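You operate a simulated robot arm through the tools that you are given. There is no shell and no other tool.

You are at the controls of a simulated two-armed robot. One attempt, no reset.

TASK
Set the doser to 0.05 L and run one stroke into the cup.
Fine: the cup rides in the pouch holder; bring the holder back to LOAD and leave the cup in it.

It is judged by the outcome, as a careful person would: the job done as asked, and still so three seconds after it is handed in. It fails if anything else is knocked over, pushed out of place, dropped, spilled or broken.

THE ROBOT
Two 7-joint arms with two-finger grippers on one trunk that stands fixed in place. Base frame: the origin is at the foot of the trunk, x ahead of it, y to its left, z up. Units: cm, rad, N and s.
The left shoulder is at [7, 13.9, 130.5], the right one opposite. With the tool pointing down near the work surface each hand reaches from about 44 to 74 cm from the base axis, measured 20 degrees to its own side. Payload 3.43 kg a hand.
The tool frame of a hand sits at the grasp point between the pads (the TCP): z along the fingers, y along the line on which they close. The tips reach 3 cm beyond it. The gripper opens to 10.4 cm; its body begins 5.7 cm behind the TCP.
Orientation is that of the tool frame in the base frame, as a unit quaternion [x, y, z, w]. With the fingers straight down and closing along the base's y, the tool's x points along the base's -x, its y along +y and its z along -z.

THE INTERFACE
- The arms move only by the tool servo_tool. It takes "left_steps", "right_steps" or both (then of equal length, played together; a hand with none holds still); each is a list of rows, each an object (a shift or turn left out is 0, a gripper value left out holds the last) with "travel": the shift along the tool's x, y, z in units of 400 mm (1.0 is 400 mm), a list of three; "turn": the turn, a rotation vector about the tool's x, y, z in units of 180 degrees (1.0 is 180 degrees), a list of three; "hand": the closure, from 0 (fully open) to 1 (shut). In form: [{"travel": [dx, dy, dz], "turn": [wx, wy, wz], "hand": hand}, ...]. A call has 1 to 20 rows; each row is the pose to reach, as a shift and turn from the pose commanded when the call began, along the tool's axes at that moment. A call with a number of a shift or a turn outside -1 to 1 is refused whole. A row lasts 0.2 s, in which the tool goes at most 5 cm and 0.15 rad; a call with a longer step from one row to the next is refused whole, and so is a gripper value outside its range. Where a pose cannot be reached the arm comes as near as it can. A force on the tool above 40 N (or 10 N above the force at the start of the call, whichever is more), or a blocked arm, ends the call early, and 0.2 s more pass. The fingers move at their own pace (about 4.5 cm/s each) and stop on an object; they squeeze with about 21 N. The grip force told is the motor's: it shows also when the fingers shut on nothing. Time passes only in rows, and 0.2 s behind the last, so rows that repeat a pose let the fingers close. The reply holds the time, the measured pose of the TCP, the force on the tool along the base axes, the opening and the grip force, in the units named above and with some noise, with the torque about the TCP (base axes, N m) and any sound that the robot's microphone picked up.
- Cameras (640 x 400 px; columns grow to the right, rows downward): "scene" is now at [13.49, 2.52, 151.62]; the picture's right is [0.38, -0.93, 0.00], its down [-0.64, -0.26, -0.72] and it looks along [0.67, 0.27, -0.70] (base axes); focal length 220 px, centre (320, 200). "left" rides on the left gripper at [6.7, -1.8, -9] in its tool frame; the picture's right is [0.25, 0.97, 0.00], its down [-0.73, 0.19, -0.66] and it looks along [-0.64, 0.17, 0.75] (tool axes); focal length 218 px, centre (320, 200). "right" rides on the right gripper at [6.7, 1.8, -9] in its tool frame; the picture's right is [-0.25, 0.97, 0.00], its down [-0.73, -0.19, -0.66] and it looks along [-0.64, -0.17, 0.75] (tool axes); focal length 218 px, centre (320, 200). There is no depth. A picture from a camera that has moved, and an enlarged one, comes with that camera's place and axes in the base frame and with its lens. The place of the scene camera against the robot may be out by one fixed shift of up to 1.8 cm in any direction.
- snapshot(camera): a new picture of that camera. No time passes.
- move_column(by): slides the trunk up (or, below 0, down) by that many cm; the arms and the scene camera ride with it, the base frame stays. It gives what a move gives, with no picture.
- turn_head(pan, tilt): turns the head with the scene camera to pan (to the left, within 1.501 rad either way) and tilt (down, from -0.506 to 1.204), counted from straight ahead of the robot. It gives what a move gives.
- enlarge(camera, box): a new picture of the part [left, top, right, bottom] of that camera's present view, enlarged. No time passes.
- finish_job(): hands the job in; it is judged then, once.

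Nothing tells you positions but the pictures and the camera data. Unless the task says otherwise, let go and move clear before handing in.

The tools are called after "Call:" as name(argument=value, ...) on one line, values as JSON. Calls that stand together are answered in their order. servo_tool: Moves the arms, as the interface text tells. Its arguments: {"type":"object","properties":{"left_steps":{"type":"array","items":{"type":"object","properties":{"travel":{"type":"array","items":{"type":"number"}},"turn":{"type":"array","items":{"type":"number"}},"hand":{"type":"number"}}}},"right_steps":{"type":"array","items":{"type":"object","properties":{"travel":{"type":"array","items":{"type":"number"}},"turn":{"type":"array","items":{"type":"number"}},"hand":{"type":"number"}}}}},"required":[]} The other tools are called the same way: move_column (by) moves the trunk up or down; turn_head (pan, tilt) turns the head that bears the scene camera; snapshot (camera) takes a picture; enlarge (camera, box) takes an enlarged picture of a part of a camera's view; finish_job () hands the job in.

At the start:

```text
time: 0.0
left_tcp_pos: [29.19, 33.66, 135.55]
left_tcp_rot: [0.0, 1.0, 0.001, 0.0]
left_ft_force: [0.2, -0.6, 0.3]
left_wrist_torque: [0.02, -0.01, 0.01]
left_width: 10.39
left_finger_force: 0.0
right_tcp_pos: [44.61, 0.63, 130.47]
right_tcp_rot: [-0.002, 1.0, 0.001, -0.001]
right_ft_force: [0.5, -0.6, 0.4]
right_wrist_torque: [-0.05, 0.01, -0.01]
right_width: 10.38
right_finger_force: 0.0
trunk travel left (down, up): [-80.0, 14.0]
head pan, tilt (commanded): [0.386, 0.77]
```

scene: 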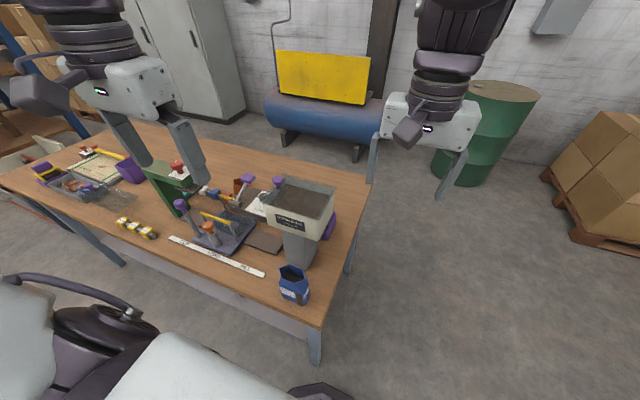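
right: 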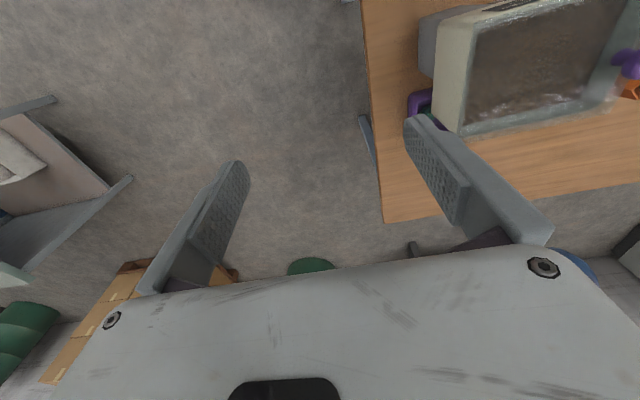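
left: 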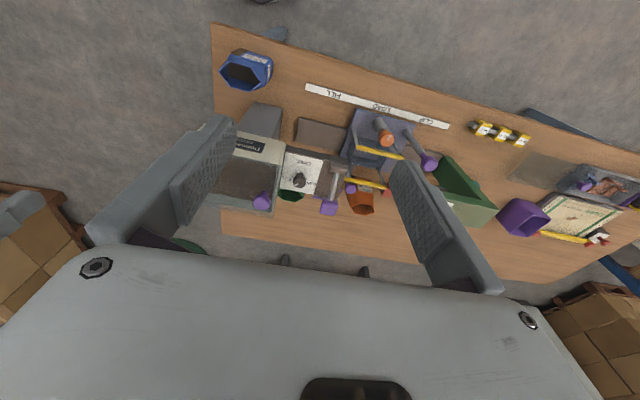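

I see a bench with a doser machine (hopper, levers, holder), a label strip and a blue cup. I will look closer before moving anything.

Call:
enlarge(camera="scene", box=[160, 150, 360, 310])

Call:
enlarge(camera="left", box=[200, 30, 460, 230])

Call:
enlarge(camera="scene", box=[0, 130, 200, 260])

```text
2.50 times, centred on (260, 230) of scene
camera zoom: at [13.49, 2.52, 151.62], right [0.38, -0.93, 0.0], down [-0.64, -0.26, -0.72], along [0.67, 0.27, -0.7], focal length 550 px, centre (470, 125)
```

zoom: 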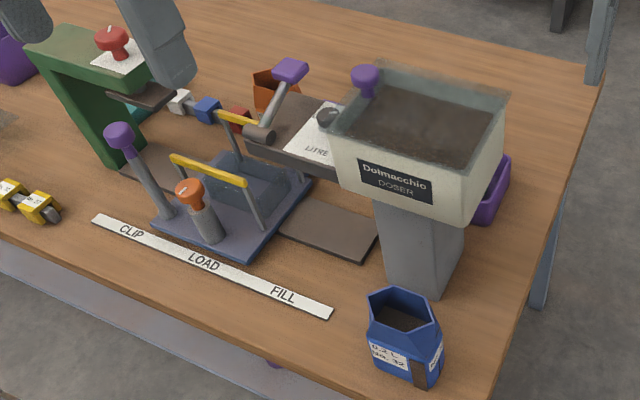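

```text
2.00 times, centred on (330, 130) of left
camera zoom: at [22.54, 31.77, 144.58], right [-0.25, 0.97, 0.0], down [0.73, 0.19, 0.66], along [0.64, 0.17, -0.75], focal length 436 px, centre (300, 340)
```

zoom: 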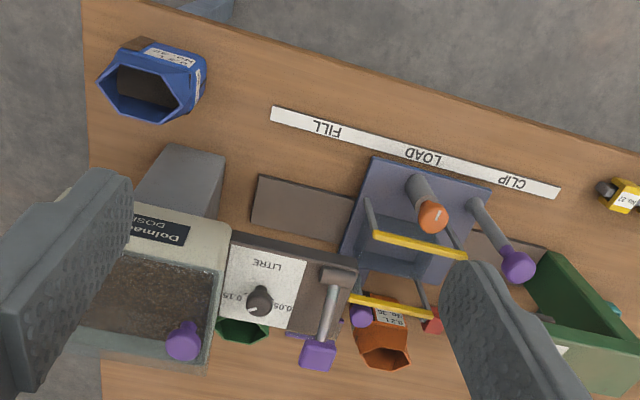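

```text
3.08 times, centred on (100, 195) of scene
camera zoom: at [13.49, 2.52, 151.62], right [0.38, -0.93, 0.0], down [-0.64, -0.26, -0.72], along [0.67, 0.27, -0.7], focal length 677 px, centre (997, 215)
```

zoom: 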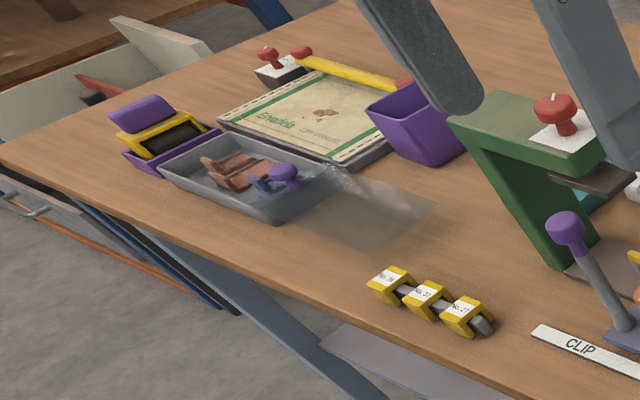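

The machine, its dial, the levers and several cup-like containers are in view. I zoom in on the details.

Call:
enlarge(camera="left", box=[270, 130, 400, 220])

Call:
enlarge(camera="scene", box=[230, 165, 290, 225])

Call:
enlarge(camera="left", box=[210, 40, 290, 90])

Call:
enlarge(camera="scene", box=[170, 185, 260, 265])

Call:
enlarge(camera="scene", box=[270, 250, 330, 310])

```text
4.44 times, centred on (335, 175) of left
camera zoom: at [22.54, 31.77, 144.58], right [-0.25, 0.97, 0.0], down [0.73, 0.19, 0.66], along [0.64, 0.17, -0.75], focal length 970 px, centre (253, 311)
```

zoom: 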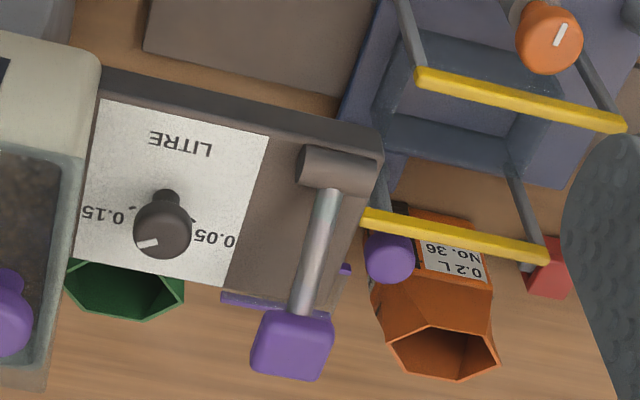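

```text
6.67 times, centred on (260, 195) of scene
camera zoom: at [13.49, 2.52, 151.62], right [0.38, -0.93, 0.0], down [-0.64, -0.26, -0.72], along [0.67, 0.27, -0.7], focal length 1468 px, centre (720, 233)
```

zoom: 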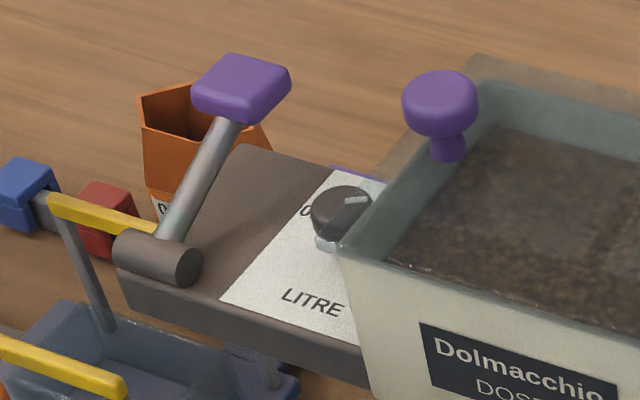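

```text
8.00 times, centred on (250, 65) of left
camera zoom: at [22.54, 31.77, 144.58], right [-0.25, 0.97, 0.0], down [0.73, 0.19, 0.66], along [0.64, 0.17, -0.75], focal length 1746 px, centre (880, 1280)
```

zoom: 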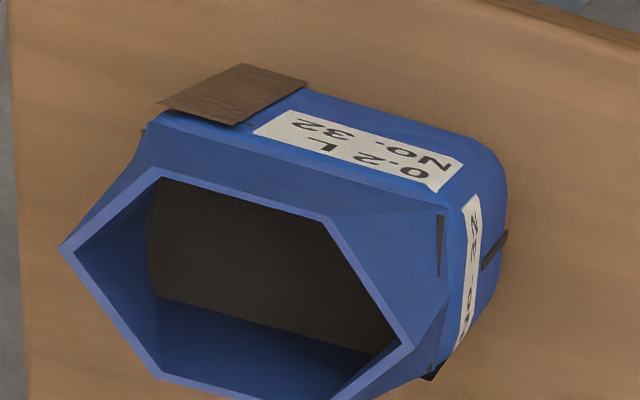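

```text
5.00 times, centred on (215, 225) of scene
camera zoom: at [13.49, 2.52, 151.62], right [0.38, -0.93, 0.0], down [-0.64, -0.26, -0.72], along [0.67, 0.27, -0.7], focal length 1101 px, centre (845, 75)
```

zoom: 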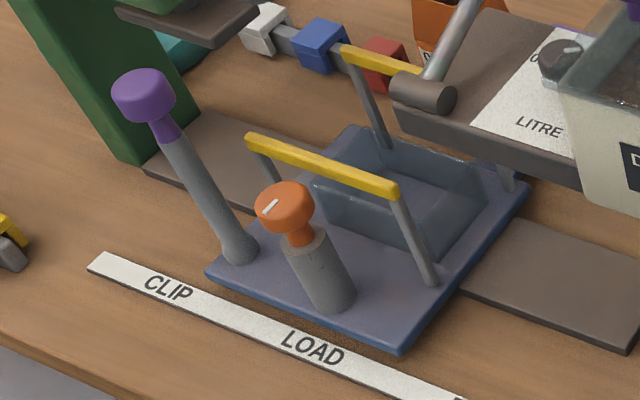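

```text
6.67 times, centred on (300, 280) of scene
camera zoom: at [13.49, 2.52, 151.62], right [0.38, -0.93, 0.0], down [-0.64, -0.26, -0.72], along [0.67, 0.27, -0.7], focal length 1468 px, centre (453, -333)
```

zoom: 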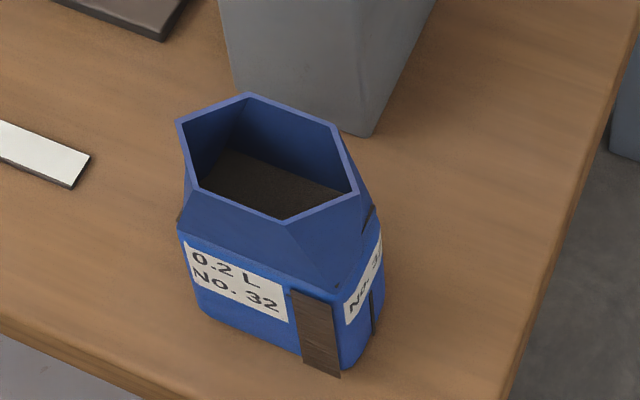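

I want to know what each container is and get good position fixes, so I move the left hand well above the bench for a second viewpoint.

Call:
servo_tool(left_steps=[{"travel": [0, 0.11, 0]}, {"travel": [0, 0.22, 0]}, {"travel": [0, 0.33, 0]}, {"travel": [0, 0.44, 0]}, {"travel": [0, 0.5, 0]}])

Call:
snapshot(camera="left")

Call:
snapshot(camera="scene")

```text
time: 1.2
left_tcp_pos: [29.11, 53.85, 135.51]
left_tcp_rot: [0.0, 1.0, 0.0, -0.001]
left_ft_force: [-0.4, 0.8, 1.2]
left_wrist_torque: [-0.01, 0.01, -0.01]
left_width: 10.39
left_finger_force: 0.1
right_tcp_pos: [44.64, 0.74, 130.37]
right_tcp_rot: [-0.001, 1.0, -0.001, -0.002]
right_ft_force: [-0.2, -0.2, 0.2]
right_wrist_torque: [-0.02, 0.02, -0.01]
right_width: 10.42
right_finger_force: 0.1
trunk travel left (down, up): [-80.0, 14.0]
head pan, tilt (commanded): [0.386, 0.77]
```

```text
taken
camera left: at [22.55, 51.98, 144.61], right [-0.25, 0.97, 0.0], down [0.73, 0.19, 0.66], along [0.63, 0.17, -0.75], focal length 218 px, centre (320, 200)
```

left: 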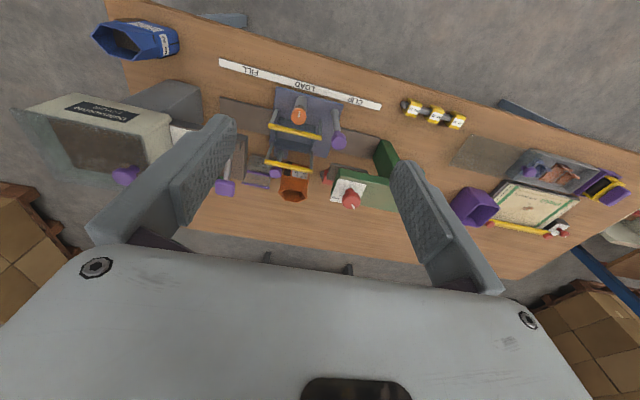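

```text
taken
camera scene: at [13.56, 2.62, 151.61], right [0.38, -0.93, 0.0], down [-0.65, -0.26, -0.72], along [0.67, 0.27, -0.7], focal length 220 px, centre (320, 200)
```

scene: 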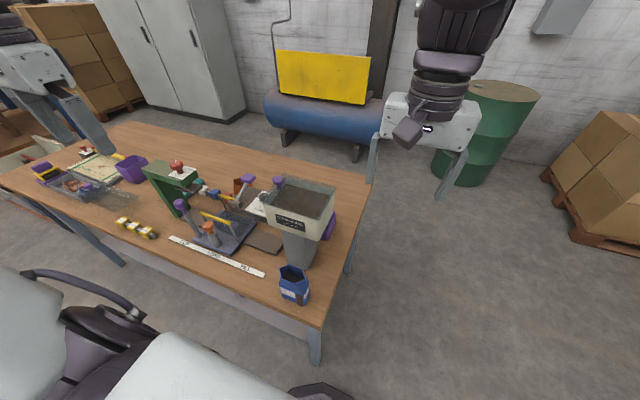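

Call:
enlarge(camera="left", box=[440, 120, 640, 245])

Call:
enlarge(camera="left", box=[220, 70, 420, 215])

Call:
enlarge(camera="scene", box=[130, 150, 290, 270])

Call:
enlarge(camera="scene", box=[270, 170, 350, 240])

Call:
enlarge(camera="right", box=[360, 0, 640, 200])

```text
3.20 times, centred on (540, 182) of left
camera zoom: at [22.55, 51.98, 144.61], right [-0.25, 0.97, 0.0], down [0.73, 0.19, 0.66], along [0.63, 0.17, -0.75], focal length 698 px, centre (-384, 256)
```

zoom: 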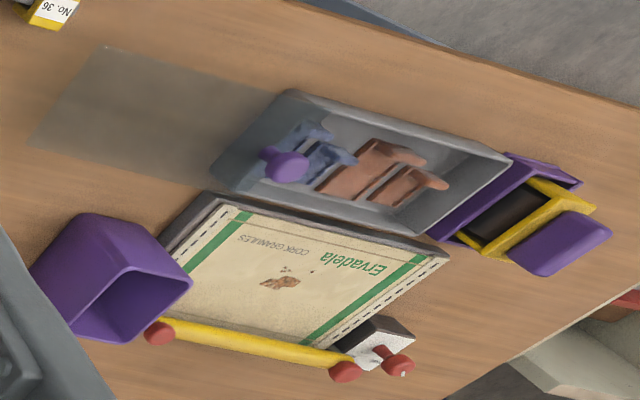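

```text
2.76 times, centred on (320, 142) of left
camera zoom: at [22.55, 51.98, 144.61], right [-0.25, 0.97, 0.0], down [0.73, 0.19, 0.66], along [0.63, 0.17, -0.75], focal length 602 px, centre (320, 359)
```

zoom: 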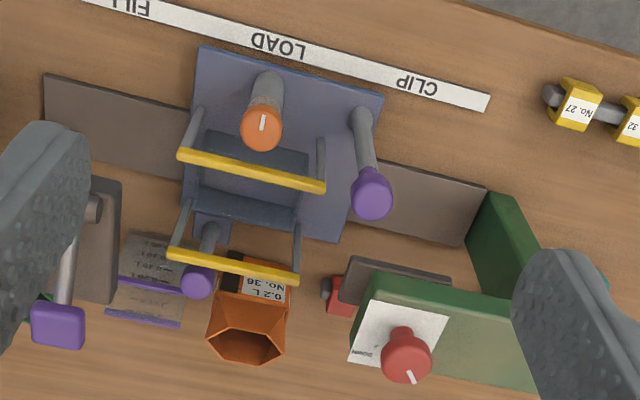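

```text
3.33 times, centred on (210, 210) of scene
camera zoom: at [13.56, 2.62, 151.61], right [0.38, -0.93, 0.0], down [-0.65, -0.26, -0.72], along [0.67, 0.27, -0.7], focal length 734 px, centre (687, 167)
```

zoom: 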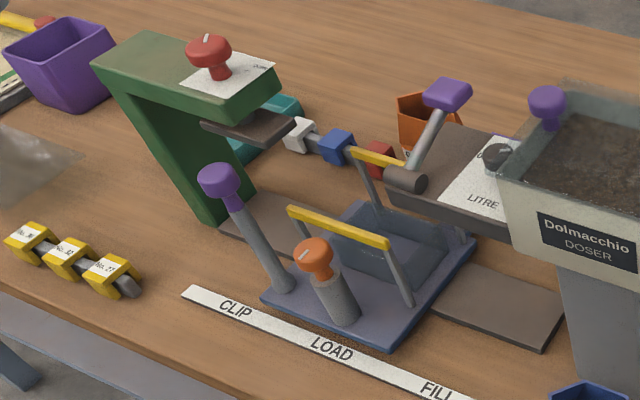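

```text
5.71 times, centred on (310, 205) of scene
camera zoom: at [13.56, 2.62, 151.61], right [0.38, -0.93, 0.0], down [-0.65, -0.26, -0.72], along [0.67, 0.27, -0.7], focal length 1258 px, centre (377, 171)
```

zoom: 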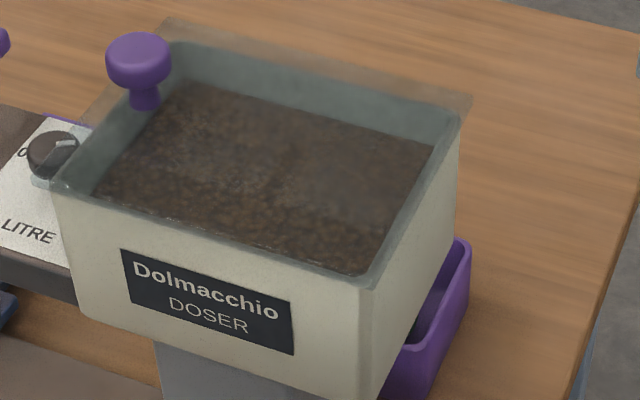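

```text
2.00 times, centred on (500, 100) of right
camera zoom: at [37.86, 2.52, 139.38], right [0.25, 0.97, 0.0], down [0.73, -0.19, 0.66], along [0.63, -0.17, -0.76], focal length 436 px, centre (-40, 400)
```

zoom: 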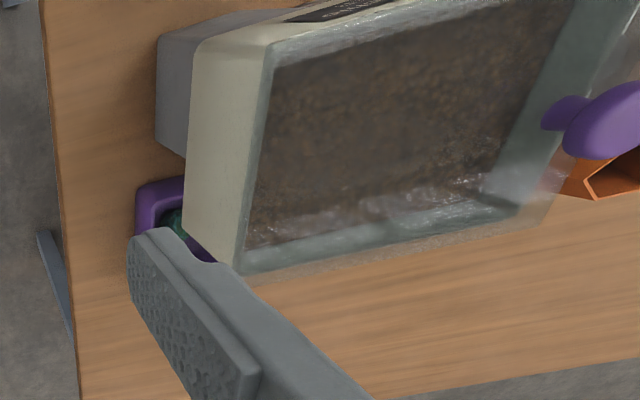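

Working from two left-camera views, the bench top is at about z=86. The strip reads FILL at y≈39, LOAD at y≈52 and CLIP at y≈66, and the holder is now at LOAD. Next I look behind the doser with the right hand's camera.

Call:
servo_tool(right_steps=[{"travel": [-0.077, 0.057, -0.023]}, {"travel": [-0.154, 0.114, -0.046]}, {"travel": [-0.231, 0.171, -0.069]}, {"travel": [-0.308, 0.228, -0.092]}, {"travel": [-0.385, 0.285, -0.115]}])

Call:
snapshot(camera="right")

```text
time: 2.6
left_tcp_pos: [29.14, 53.72, 135.65]
left_tcp_rot: [0.0, 1.0, -0.001, 0.0]
left_ft_force: [0.4, 0.0, 0.3]
left_wrist_torque: [-0.01, 0.01, -0.01]
left_width: 10.4
left_finger_force: 0.1
right_tcp_pos: [56.11, 5.1, 134.96]
right_tcp_rot: [0.028, 0.999, 0.038, -0.001]
right_ft_force: [-0.1, -0.8, 0.0]
right_wrist_torque: [-0.03, 0.01, -0.01]
right_width: 10.41
right_finger_force: 0.0
right hand out of reach, approached as far as the arm can: row 4, 5
trunk travel left (down, up): [-80.0, 14.0]
head pan, tilt (commanded): [0.386, 0.77]
stopped in row 5 (right hand): the arm was blocked; the commanded pose is now the measured one
```

```text
taken
camera right: at [49.47, 6.52, 144.0], right [0.31, 0.95, 0.07], down [0.72, -0.28, 0.64], along [0.63, -0.14, -0.77], focal length 218 px, centre (320, 200)
```

right: 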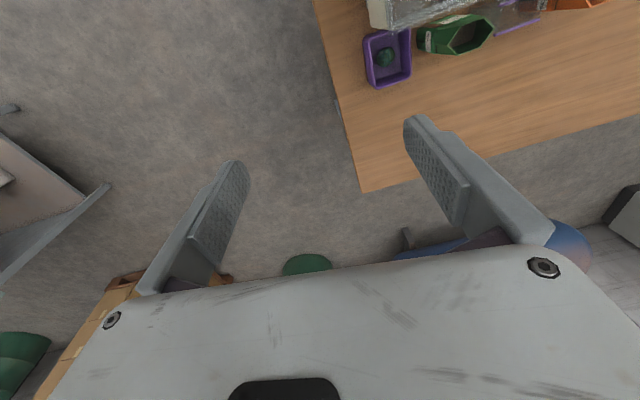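

Call:
enlarge(camera="right", box=[350, 0, 510, 100])

Call:
enlarge(camera="right", box=[480, 0, 640, 100])

```text
4.00 times, centred on (430, 50) of right
camera zoom: at [49.47, 6.52, 144.0], right [0.31, 0.95, 0.07], down [0.72, -0.28, 0.64], along [0.63, -0.14, -0.77], focal length 873 px, centre (-120, 800)
```

zoom: 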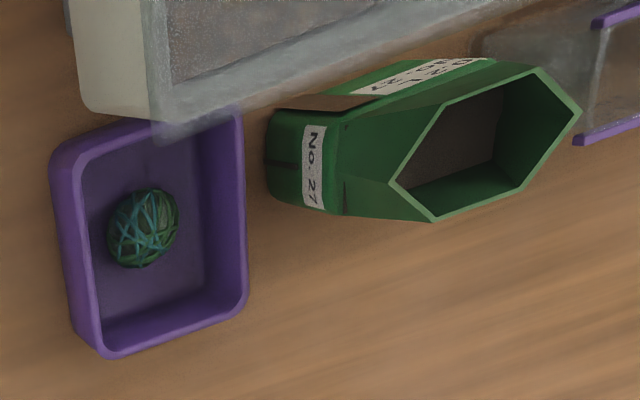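

```text
4.00 times, centred on (560, 50) of right
camera zoom: at [49.47, 6.52, 144.0], right [0.31, 0.95, 0.07], down [0.72, -0.28, 0.64], along [0.63, -0.14, -0.77], focal length 873 px, centre (-640, 800)
```

zoom: 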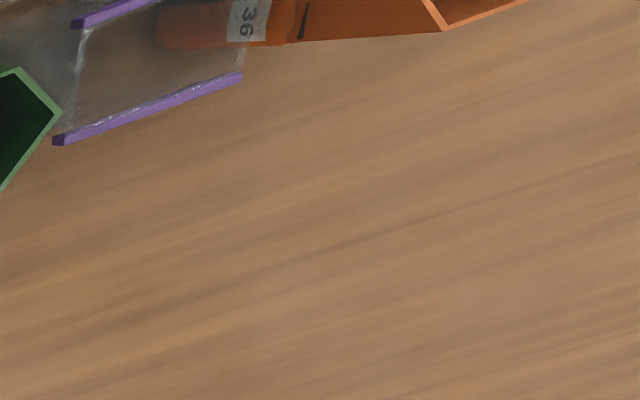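

Behind the doser's lever there is a clear vessel with purple edges and what look like graduation marks. I zoom in on it.

Call:
enlarge(camera="left", box=[220, 140, 320, 210])

Call:
enlarge(camera="left", box=[240, 155, 290, 190])

```text
5.71 times, centred on (270, 175) of left
camera zoom: at [22.49, 51.87, 144.65], right [-0.25, 0.97, 0.0], down [0.73, 0.19, 0.66], along [0.64, 0.17, -0.75], focal length 1247 px, centre (606, 343)
```

zoom: 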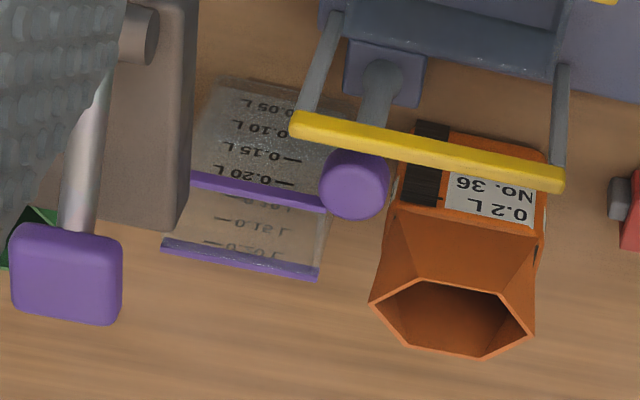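

```text
11.43 times, centred on (265, 172) of left
camera zoom: at [22.49, 51.87, 144.65], right [-0.25, 0.97, 0.0], down [0.73, 0.19, 0.66], along [0.64, 0.17, -0.75], focal length 2494 px, centre (949, 514)
```

zoom: 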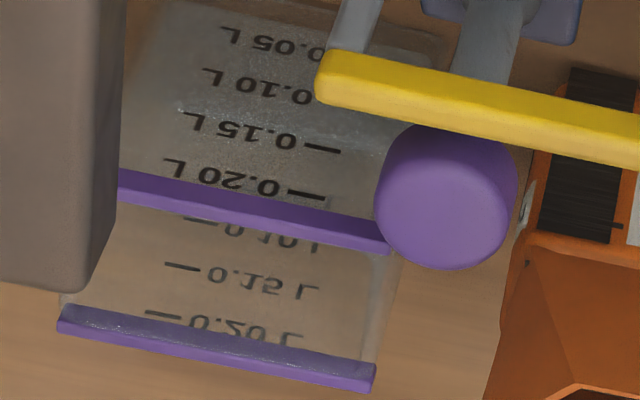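

The clear vessel with graduations is the measuring cup; the blue, orange and green ones are numbered pouches. I now read the dial and the small knobs.

Call:
enlarge(camera="left", box=[260, 95, 360, 160])

Call:
enlarge(camera="left", box=[325, 170, 385, 210])

Call:
enlarge(camera="scene", box=[240, 180, 290, 220])

Call:
enlarge(camera="scene", box=[190, 210, 250, 255])

Call:
enlarge(camera="scene", box=[150, 150, 230, 210])

```text
6.15 times, centred on (310, 128) of left
camera zoom: at [22.49, 51.87, 144.65], right [-0.25, 0.97, 0.0], down [0.73, 0.19, 0.66], along [0.64, 0.17, -0.75], focal length 1343 px, centre (382, 646)
```

zoom: 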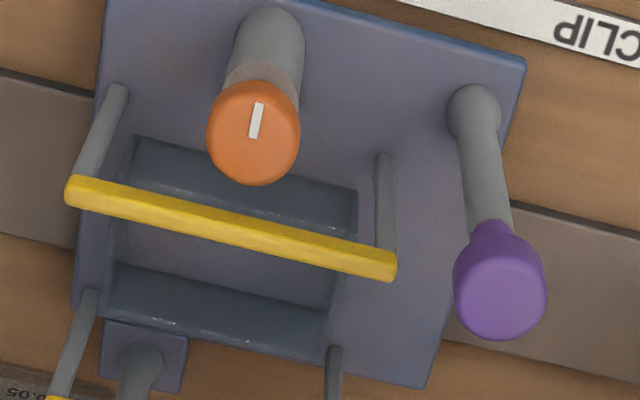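

```text
10.00 times, centred on (355, 190) of left
camera zoom: at [22.49, 51.87, 144.65], right [-0.25, 0.97, 0.0], down [0.73, 0.19, 0.66], along [0.64, 0.17, -0.75], focal length 2183 px, centre (-30, 300)
```

zoom: 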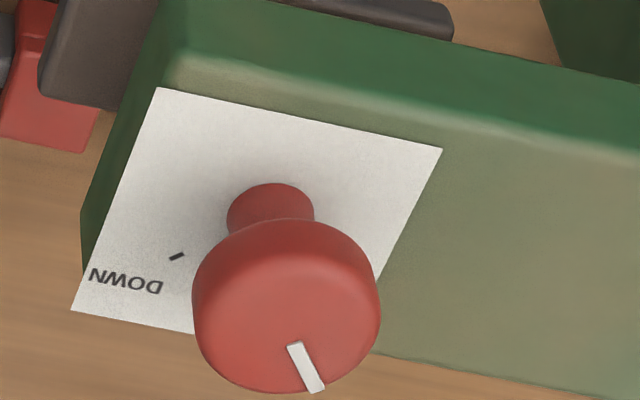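

```text
10.00 times, centred on (265, 200) of scene
camera zoom: at [13.49, 2.55, 151.62], right [0.38, -0.93, 0.0], down [-0.64, -0.26, -0.72], along [0.67, 0.27, -0.7], focal length 2201 px, centre (870, 200)
```

zoom: 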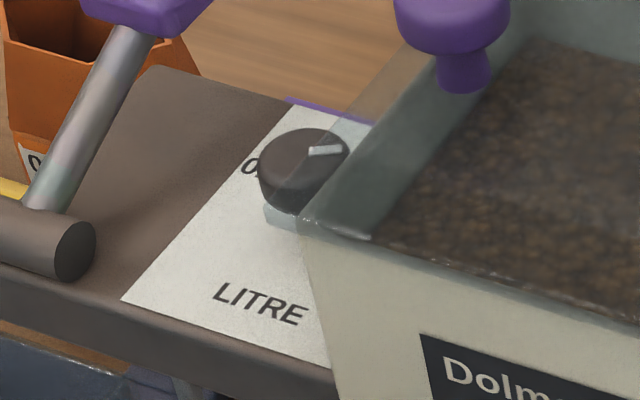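

```text
8.89 times, centred on (220, 232) of scene
camera zoom: at [13.49, 2.55, 151.62], right [0.38, -0.93, 0.0], down [-0.64, -0.26, -0.72], along [0.67, 0.27, -0.7], focal length 1957 px, centre (1209, -89)
```

zoom: 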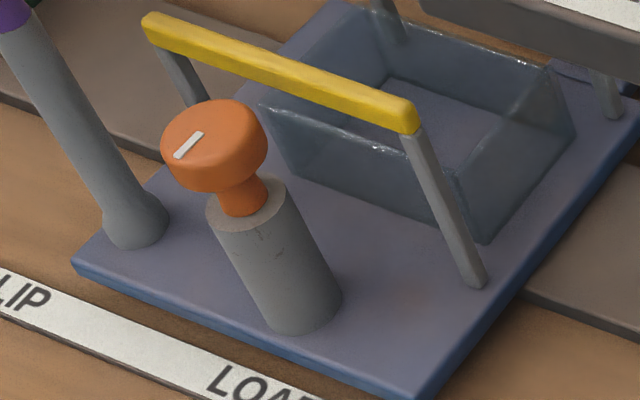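

```text
6.67 times, centred on (190, 180) of scene
camera zoom: at [13.49, 2.55, 151.62], right [0.38, -0.93, 0.0], down [-0.64, -0.26, -0.72], along [0.67, 0.27, -0.7], focal length 1468 px, centre (1187, 333)
```

zoom: 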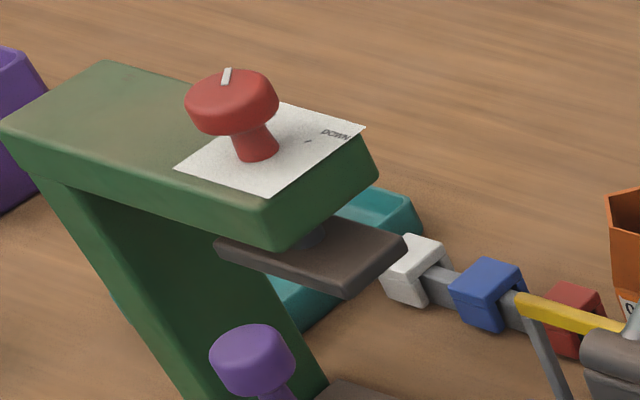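

The dial reads 0.05 to 0.15 with its pointer elsewhere; the cup stands at about (61, 44), 10 cm tall, close between the green and orange pouches. I check how thick my fingers are and bring the hands to better viewpoints.

Call:
enlarge(camera="scene", box=[0, 20, 130, 160])

Call:
enlarge(camera="left", box=[160, 100, 500, 300])

Call:
snapshot(camera="scene")

```text
2.86 times, centred on (65, 90) of scene
camera zoom: at [13.49, 2.55, 151.62], right [0.38, -0.93, 0.0], down [-0.64, -0.26, -0.72], along [0.67, 0.27, -0.7], focal length 629 px, centre (1049, 514)
```

zoom: 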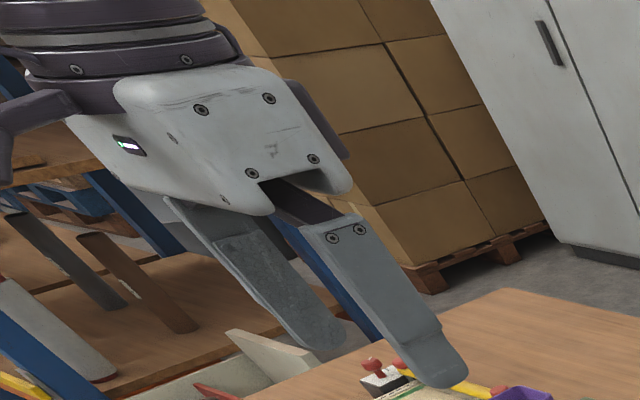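

```text
1.88 times, centred on (330, 200) of left
camera zoom: at [22.49, 51.87, 144.65], right [-0.25, 0.97, 0.0], down [0.73, 0.19, 0.66], along [0.64, 0.17, -0.75], focal length 411 px, centre (301, 200)
```

zoom: 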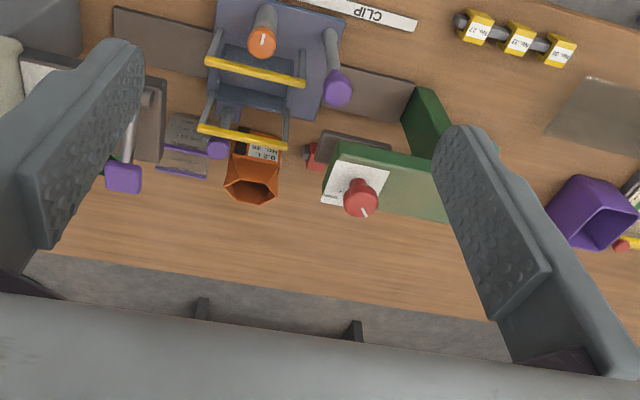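

```text
taken
camera scene: at [13.49, 2.55, 151.62], right [0.38, -0.93, 0.0], down [-0.64, -0.26, -0.72], along [0.67, 0.27, -0.7], focal length 220 px, centre (320, 200)
```

scene: 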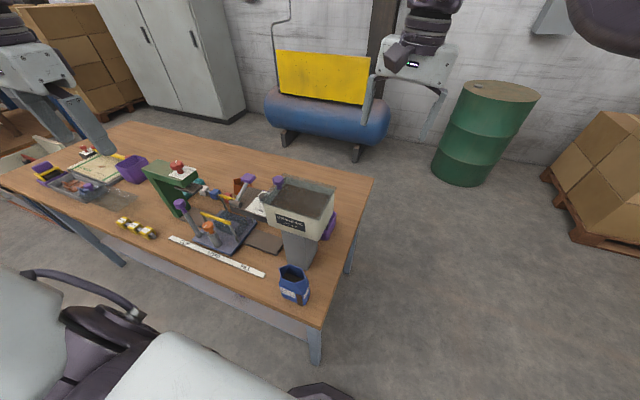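

The fingers are about 2.5 cm wide and 1 cm thick at the tips. I bring the left camera closer over the holder and cup, staying above everything, and draw the right arm back.

Call:
servo_tool(left_steps=[{"travel": [-0.095, -0.02, 0.0525]}, {"travel": [-0.19, -0.04, 0.105]}, {"travel": [-0.285, -0.06, 0.1575]}, {"travel": [-0.38, -0.08, 0.21]}, {"travel": [-0.475, -0.1, 0.2625]}], right_steps=[{"travel": [0.07, -0.06, 0]}, {"travel": [0.14, -0.12, 0]}, {"travel": [0.21, -0.18, 0]}, {"travel": [0.28, -0.24, 0]}, {"travel": [0.35, -0.3, 0]}])

Call:
snapshot(camera="left")

Call:
snapshot(camera="scene")

```text
time: 3.8
left_tcp_pos: [48.45, 49.75, 124.78]
left_tcp_rot: [-0.001, 1.0, -0.001, -0.002]
left_ft_force: [1.0, -0.1, 0.1]
left_wrist_torque: [0.0, 0.02, -0.03]
left_width: 10.39
left_finger_force: 0.1
right_tcp_pos: [44.76, -3.57, 134.1]
right_tcp_rot: [0.025, 0.999, 0.036, -0.001]
right_ft_force: [0.6, 0.7, 0.1]
right_wrist_torque: [0.0, 0.01, 0.01]
right_width: 10.39
right_finger_force: 0.1
right hand out of reach, approached as far as the arm can: row 5
trunk travel left (down, up): [-80.0, 14.0]
head pan, tilt (commanded): [0.386, 0.77]
```

```text
taken
camera left: at [41.82, 47.97, 133.92], right [-0.25, 0.97, 0.0], down [0.73, 0.19, 0.66], along [0.63, 0.17, -0.76], focal length 218 px, centre (320, 200)
```

left: 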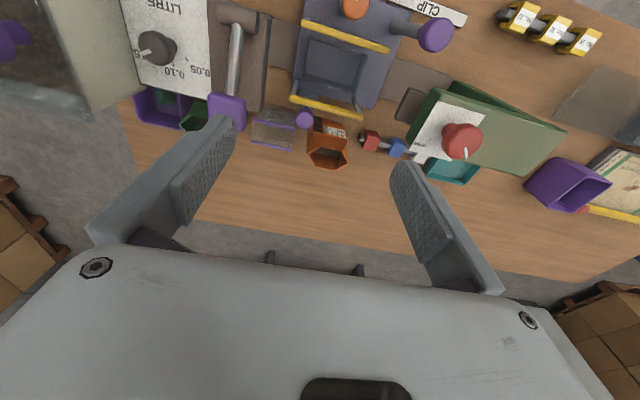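

```text
taken
camera scene: at [13.86, 2.6, 151.58], right [0.38, -0.93, 0.0], down [-0.65, -0.26, -0.72], along [0.66, 0.27, -0.7], focal length 220 px, centre (320, 200)
```

scene: 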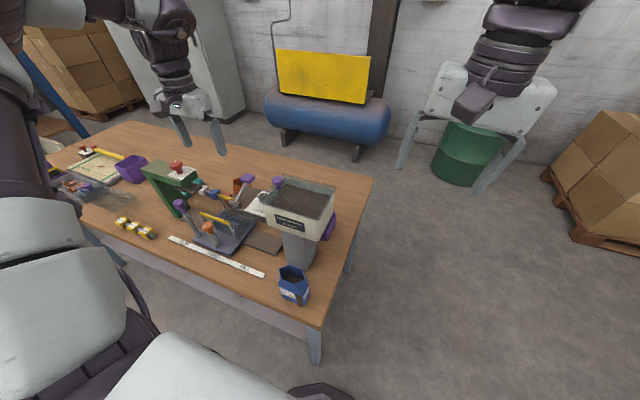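

Call:
enlarge(camera="left", box=[115, 0, 275, 100])

Call:
enlarge(camera="left", box=[180, 80, 360, 190])

Call:
enlarge(camera="left", box=[270, 0, 470, 125])

Call:
enlarge(camera="left", box=[390, 80, 530, 190])

```text
4.00 times, centred on (195, 50) of left
camera zoom: at [41.82, 47.97, 133.92], right [-0.25, 0.97, 0.0], down [0.73, 0.19, 0.66], along [0.63, 0.17, -0.76], focal length 873 px, centre (820, 800)
```

zoom: 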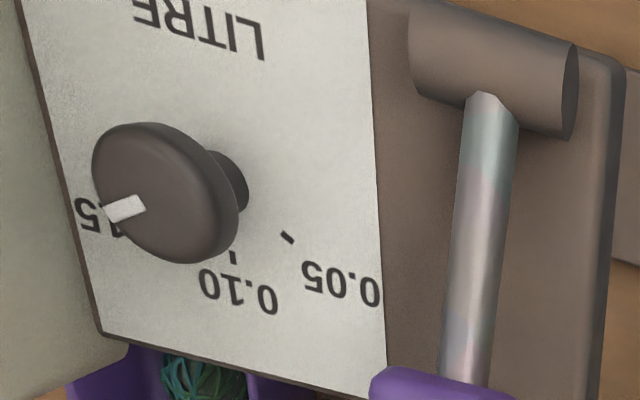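

```text
3.56 times, centred on (270, 135) of left
camera zoom: at [41.82, 47.97, 133.92], right [-0.25, 0.97, 0.0], down [0.73, 0.19, 0.66], along [0.63, 0.17, -0.76], focal length 776 px, centre (498, 431)
```

zoom: 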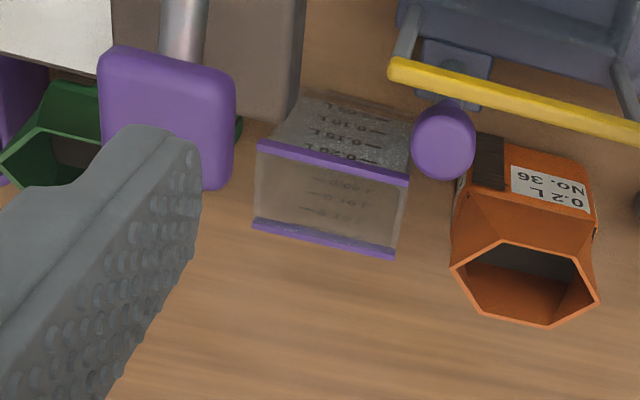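

```text
3.20 times, centred on (370, 62) of left
camera zoom: at [41.82, 47.97, 133.92], right [-0.25, 0.97, 0.0], down [0.73, 0.19, 0.66], along [0.63, 0.17, -0.76], focal length 698 px, centre (160, 640)
```

zoom: 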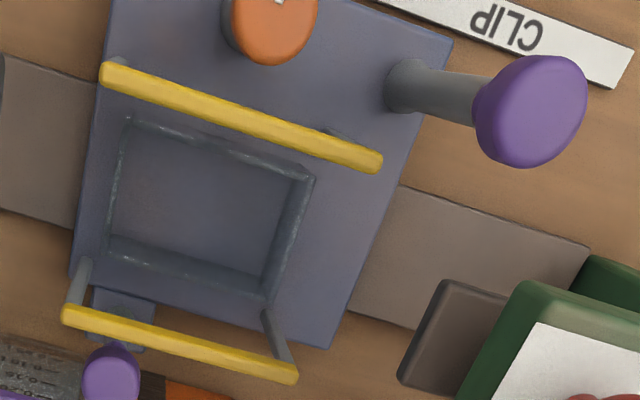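

```text
3.64 times, centred on (460, 135) of left
camera zoom: at [41.82, 47.97, 133.92], right [-0.25, 0.97, 0.0], down [0.73, 0.19, 0.66], along [0.63, 0.17, -0.76], focal length 794 px, centre (-189, 436)
```

zoom: 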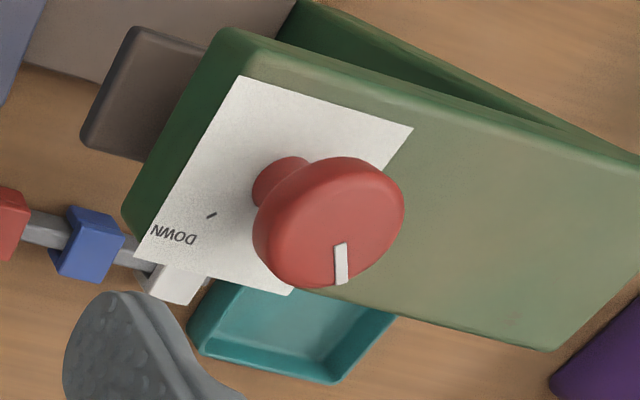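

The dial points at 0.15 and 0.05 is on its far-left side, so it needs about a third of a turn counterclockwise. I look at the space around the dial and the lid knob.

Call:
enlarge(camera="left", box=[0, 0, 160, 110])

Call:
snapshot(camera="right")

Call:
enlarge(camera="scene", box=[150, 60, 260, 170])

```text
3.64 times, centred on (80, 55) of left
camera zoom: at [41.82, 47.97, 133.92], right [-0.25, 0.97, 0.0], down [0.73, 0.19, 0.66], along [0.63, 0.17, -0.76], focal length 794 px, centre (1193, 727)
```

zoom: 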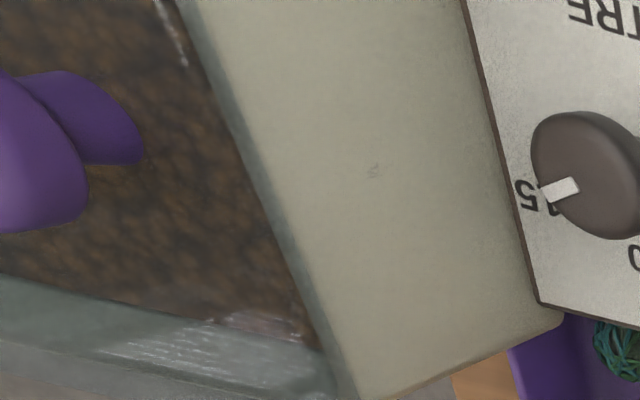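

```text
taken
camera right: at [38.05, -2.15, 143.09], right [0.3, 0.95, 0.07], down [0.72, -0.27, 0.64], along [0.63, -0.14, -0.77], focal length 218 px, centre (320, 200)
```

right: 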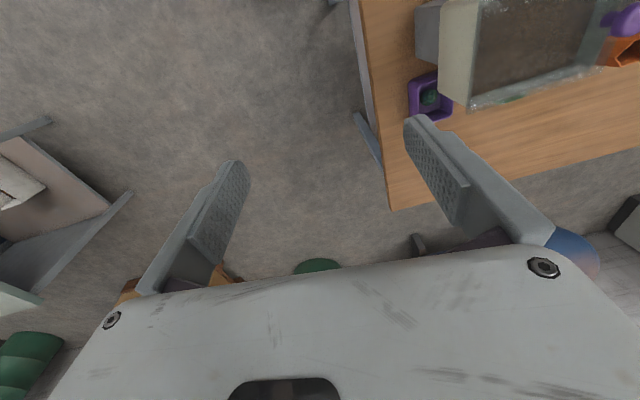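

```text
3.64 times, centred on (205, 115) of scene
camera zoom: at [13.86, 2.6, 151.58], right [0.38, -0.93, 0.0], down [-0.65, -0.26, -0.72], along [0.66, 0.27, -0.7], focal length 800 px, centre (738, 509)
```

zoom: 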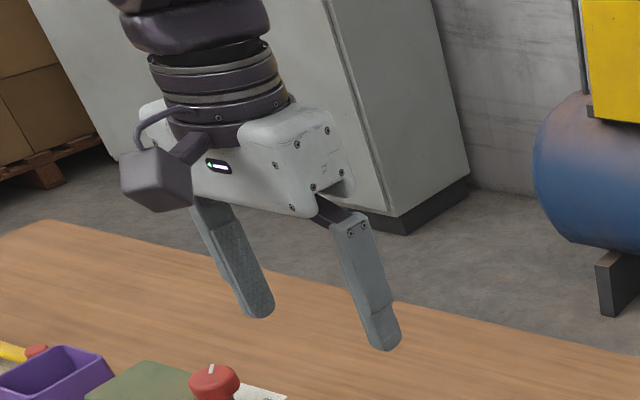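

I take a side view of the holder and doser from the left to understand the posts and the rear knob. I turn the left hand 90° while staying high.

Call:
servo_tool(left_steps=[{"travel": [0.003, 0.023, 0.006], "turn": [0, 0, 0.0455]}, {"travel": [0.006, 0.046, 0.012], "turn": [0, 0, 0.091]}, {"travel": [0.009, 0.069, 0.018], "turn": [0, 0, 0.1365]}, {"travel": [0.012, 0.092, 0.024], "turn": [0, 0, 0.182]}, {"travel": [0.015, 0.115, 0.03], "turn": [0, 0, 0.2275]}, {"travel": [0.018, 0.138, 0.036], "turn": [0, 0, 0.273]}, {"travel": [0.021, 0.161, 0.042], "turn": [0, 0, 0.3185]}, {"travel": [0.024, 0.184, 0.048], "turn": [0, 0, 0.364]}, {"travel": [0.027, 0.207, 0.054], "turn": [0, 0, 0.4095]}, {"travel": [0.03, 0.23, 0.06], "turn": [0, 0, 0.455]}, {"travel": [0.036, 0.256, 0.07], "turn": [0, 0, 0.5]}])

Call:
snapshot(camera="left")

```text
time: 6.2
left_tcp_pos: [46.77, 59.93, 122.29]
left_tcp_rot: [0.708, 0.707, 0.001, 0.0]
left_ft_force: [0.6, -1.1, 0.6]
left_wrist_torque: [0.0, -0.01, -0.04]
left_width: 10.41
left_finger_force: 0.0
right_tcp_pos: [44.37, -3.61, 134.16]
right_tcp_rot: [0.025, 0.999, 0.036, 0.0]
right_ft_force: [-0.2, 0.4, -0.8]
right_wrist_torque: [0.01, -0.01, -0.03]
right_width: 10.38
right_finger_force: 0.0
trunk travel left (down, up): [-80.0, 14.0]
head pan, tilt (commanded): [0.386, 0.77]
```

```text
taken
camera left: at [45.14, 66.66, 131.26], right [0.97, 0.25, 0.0], down [0.19, -0.73, 0.66], along [0.16, -0.64, -0.75], focal length 218 px, centre (320, 200)
```

left: 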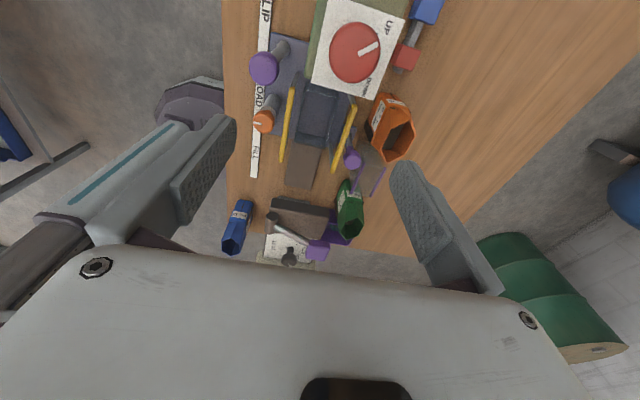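

Call:
enlarge(camera="left", box=[240, 40, 420, 200])

Call:
enlarge(camera="left", box=[210, 170, 380, 270])

Call:
enlarge(camera="left", box=[310, 130, 420, 250])

```text
2.50 times, centred on (330, 120) of left
camera zoom: at [45.14, 66.66, 131.26], right [0.97, 0.25, 0.0], down [0.19, -0.73, 0.66], along [0.16, -0.64, -0.75], focal length 546 px, centre (295, 400)
```

zoom: 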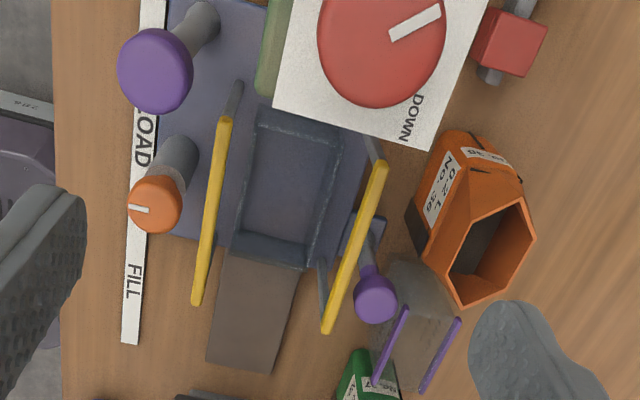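

```text
3.76 times, centred on (295, 220) of left
camera zoom: at [45.14, 66.66, 131.26], right [0.97, 0.25, 0.0], down [0.19, -0.73, 0.66], along [0.16, -0.64, -0.75], focal length 822 px, centre (414, 125)
```

zoom: 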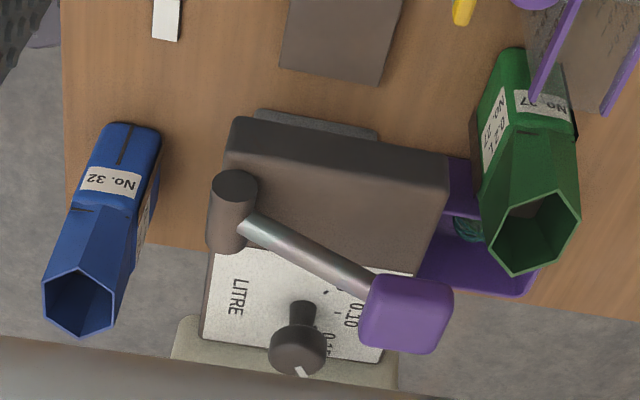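

```text
3.33 times, centred on (365, 190) of left
camera zoom: at [45.14, 66.66, 131.26], right [0.97, 0.25, 0.0], down [0.19, -0.73, 0.66], along [0.16, -0.64, -0.75], focal length 728 px, centre (170, 233)
```

zoom: 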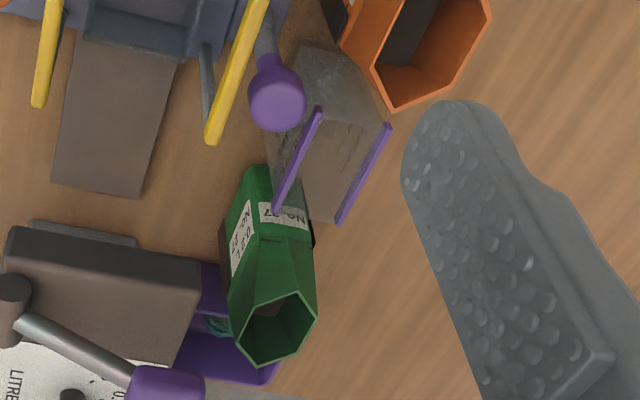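

The dial is the first job. I move the left hand high over it, fingers closing along x, and check the alignment through the wrist camera.

Call:
servo_tool(left_steps=[{"travel": [-0.107, 0.005, -0.007]}, {"travel": [-0.214, 0.01, -0.014]}, {"travel": [-0.321, 0.015, -0.021]}, {"travel": [-0.428, 0.02, -0.028]}, {"travel": [-0.535, 0.025, -0.035]}, {"travel": [-0.6375, 0.03, -0.0425]}])

Call:
snapshot(camera="left")

Call:
snapshot(camera="scene")

```text
time: 7.6
left_tcp_pos: [48.01, 34.26, 124.13]
left_tcp_rot: [0.707, 0.708, -0.001, 0.0]
left_ft_force: [0.5, -0.8, -0.9]
left_wrist_torque: [0.02, -0.02, 0.01]
left_width: 10.42
left_finger_force: 0.0
right_tcp_pos: [44.5, -3.78, 134.22]
right_tcp_rot: [0.026, 0.999, 0.037, 0.001]
right_ft_force: [0.4, -0.1, -0.2]
right_wrist_torque: [0.01, 0.01, 0.01]
right_width: 10.4
right_finger_force: 0.0
trunk travel left (down, up): [-80.0, 14.0]
head pan, tilt (commanded): [0.386, 0.77]
```

```text
taken
camera left: at [46.34, 40.9, 133.1], right [0.97, 0.25, 0.0], down [0.19, -0.73, 0.66], along [0.17, -0.63, -0.75], focal length 218 px, centre (320, 200)
```

left: 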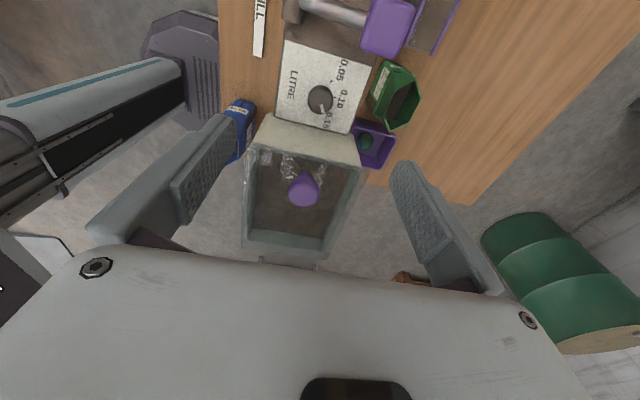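

```text
taken
camera scene: at [13.56, 2.41, 151.62], right [0.38, -0.93, 0.0], down [-0.65, -0.26, -0.72], along [0.67, 0.27, -0.7], focal length 220 px, centre (320, 200)
```

scene: 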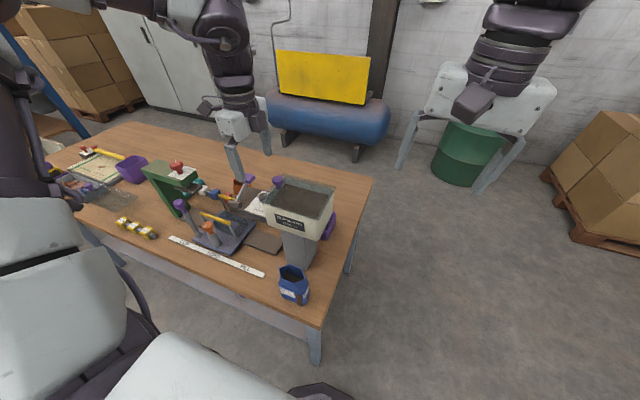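

Call:
enlarge(camera="left", box=[240, 30, 400, 145])

Call:
enlarge(camera="left", box=[280, 70, 370, 135])

Call:
enlarge(camera="left", box=[230, 100, 390, 270])

```text
3.48 times, centred on (320, 88) of left
camera zoom: at [46.34, 40.9, 133.1], right [0.97, 0.25, 0.0], down [0.19, -0.73, 0.66], along [0.17, -0.63, -0.75], focal length 759 px, centre (320, 591)
```

zoom: 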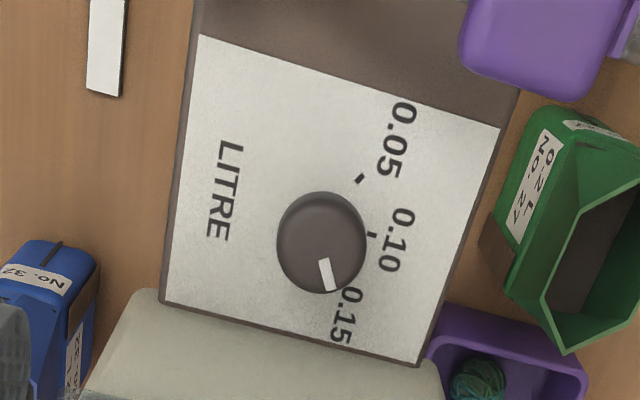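

```text
6.15 times, centred on (325, 102) of left
camera zoom: at [46.34, 40.9, 133.1], right [0.97, 0.25, 0.0], down [0.19, -0.73, 0.66], along [0.17, -0.63, -0.75], focal length 1343 px, centre (289, 800)
```

zoom: 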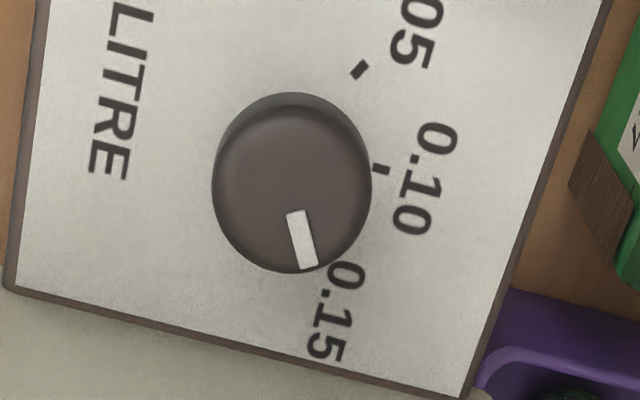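

```text
2.35 times, centred on (310, 185) of left
camera zoom: at [46.34, 40.9, 133.1], right [0.97, 0.25, 0.0], down [0.19, -0.73, 0.66], along [0.17, -0.63, -0.75], focal length 514 px, centre (344, 235)
```

zoom: 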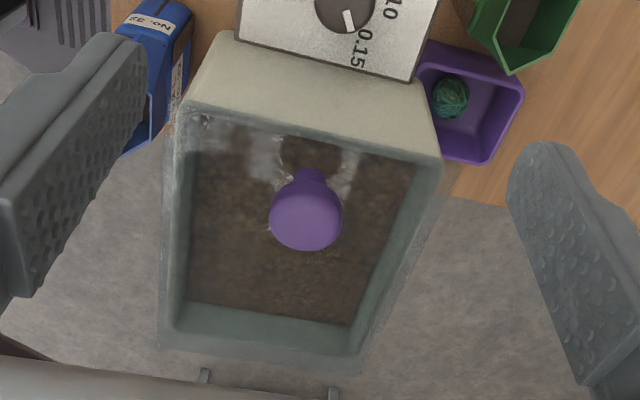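

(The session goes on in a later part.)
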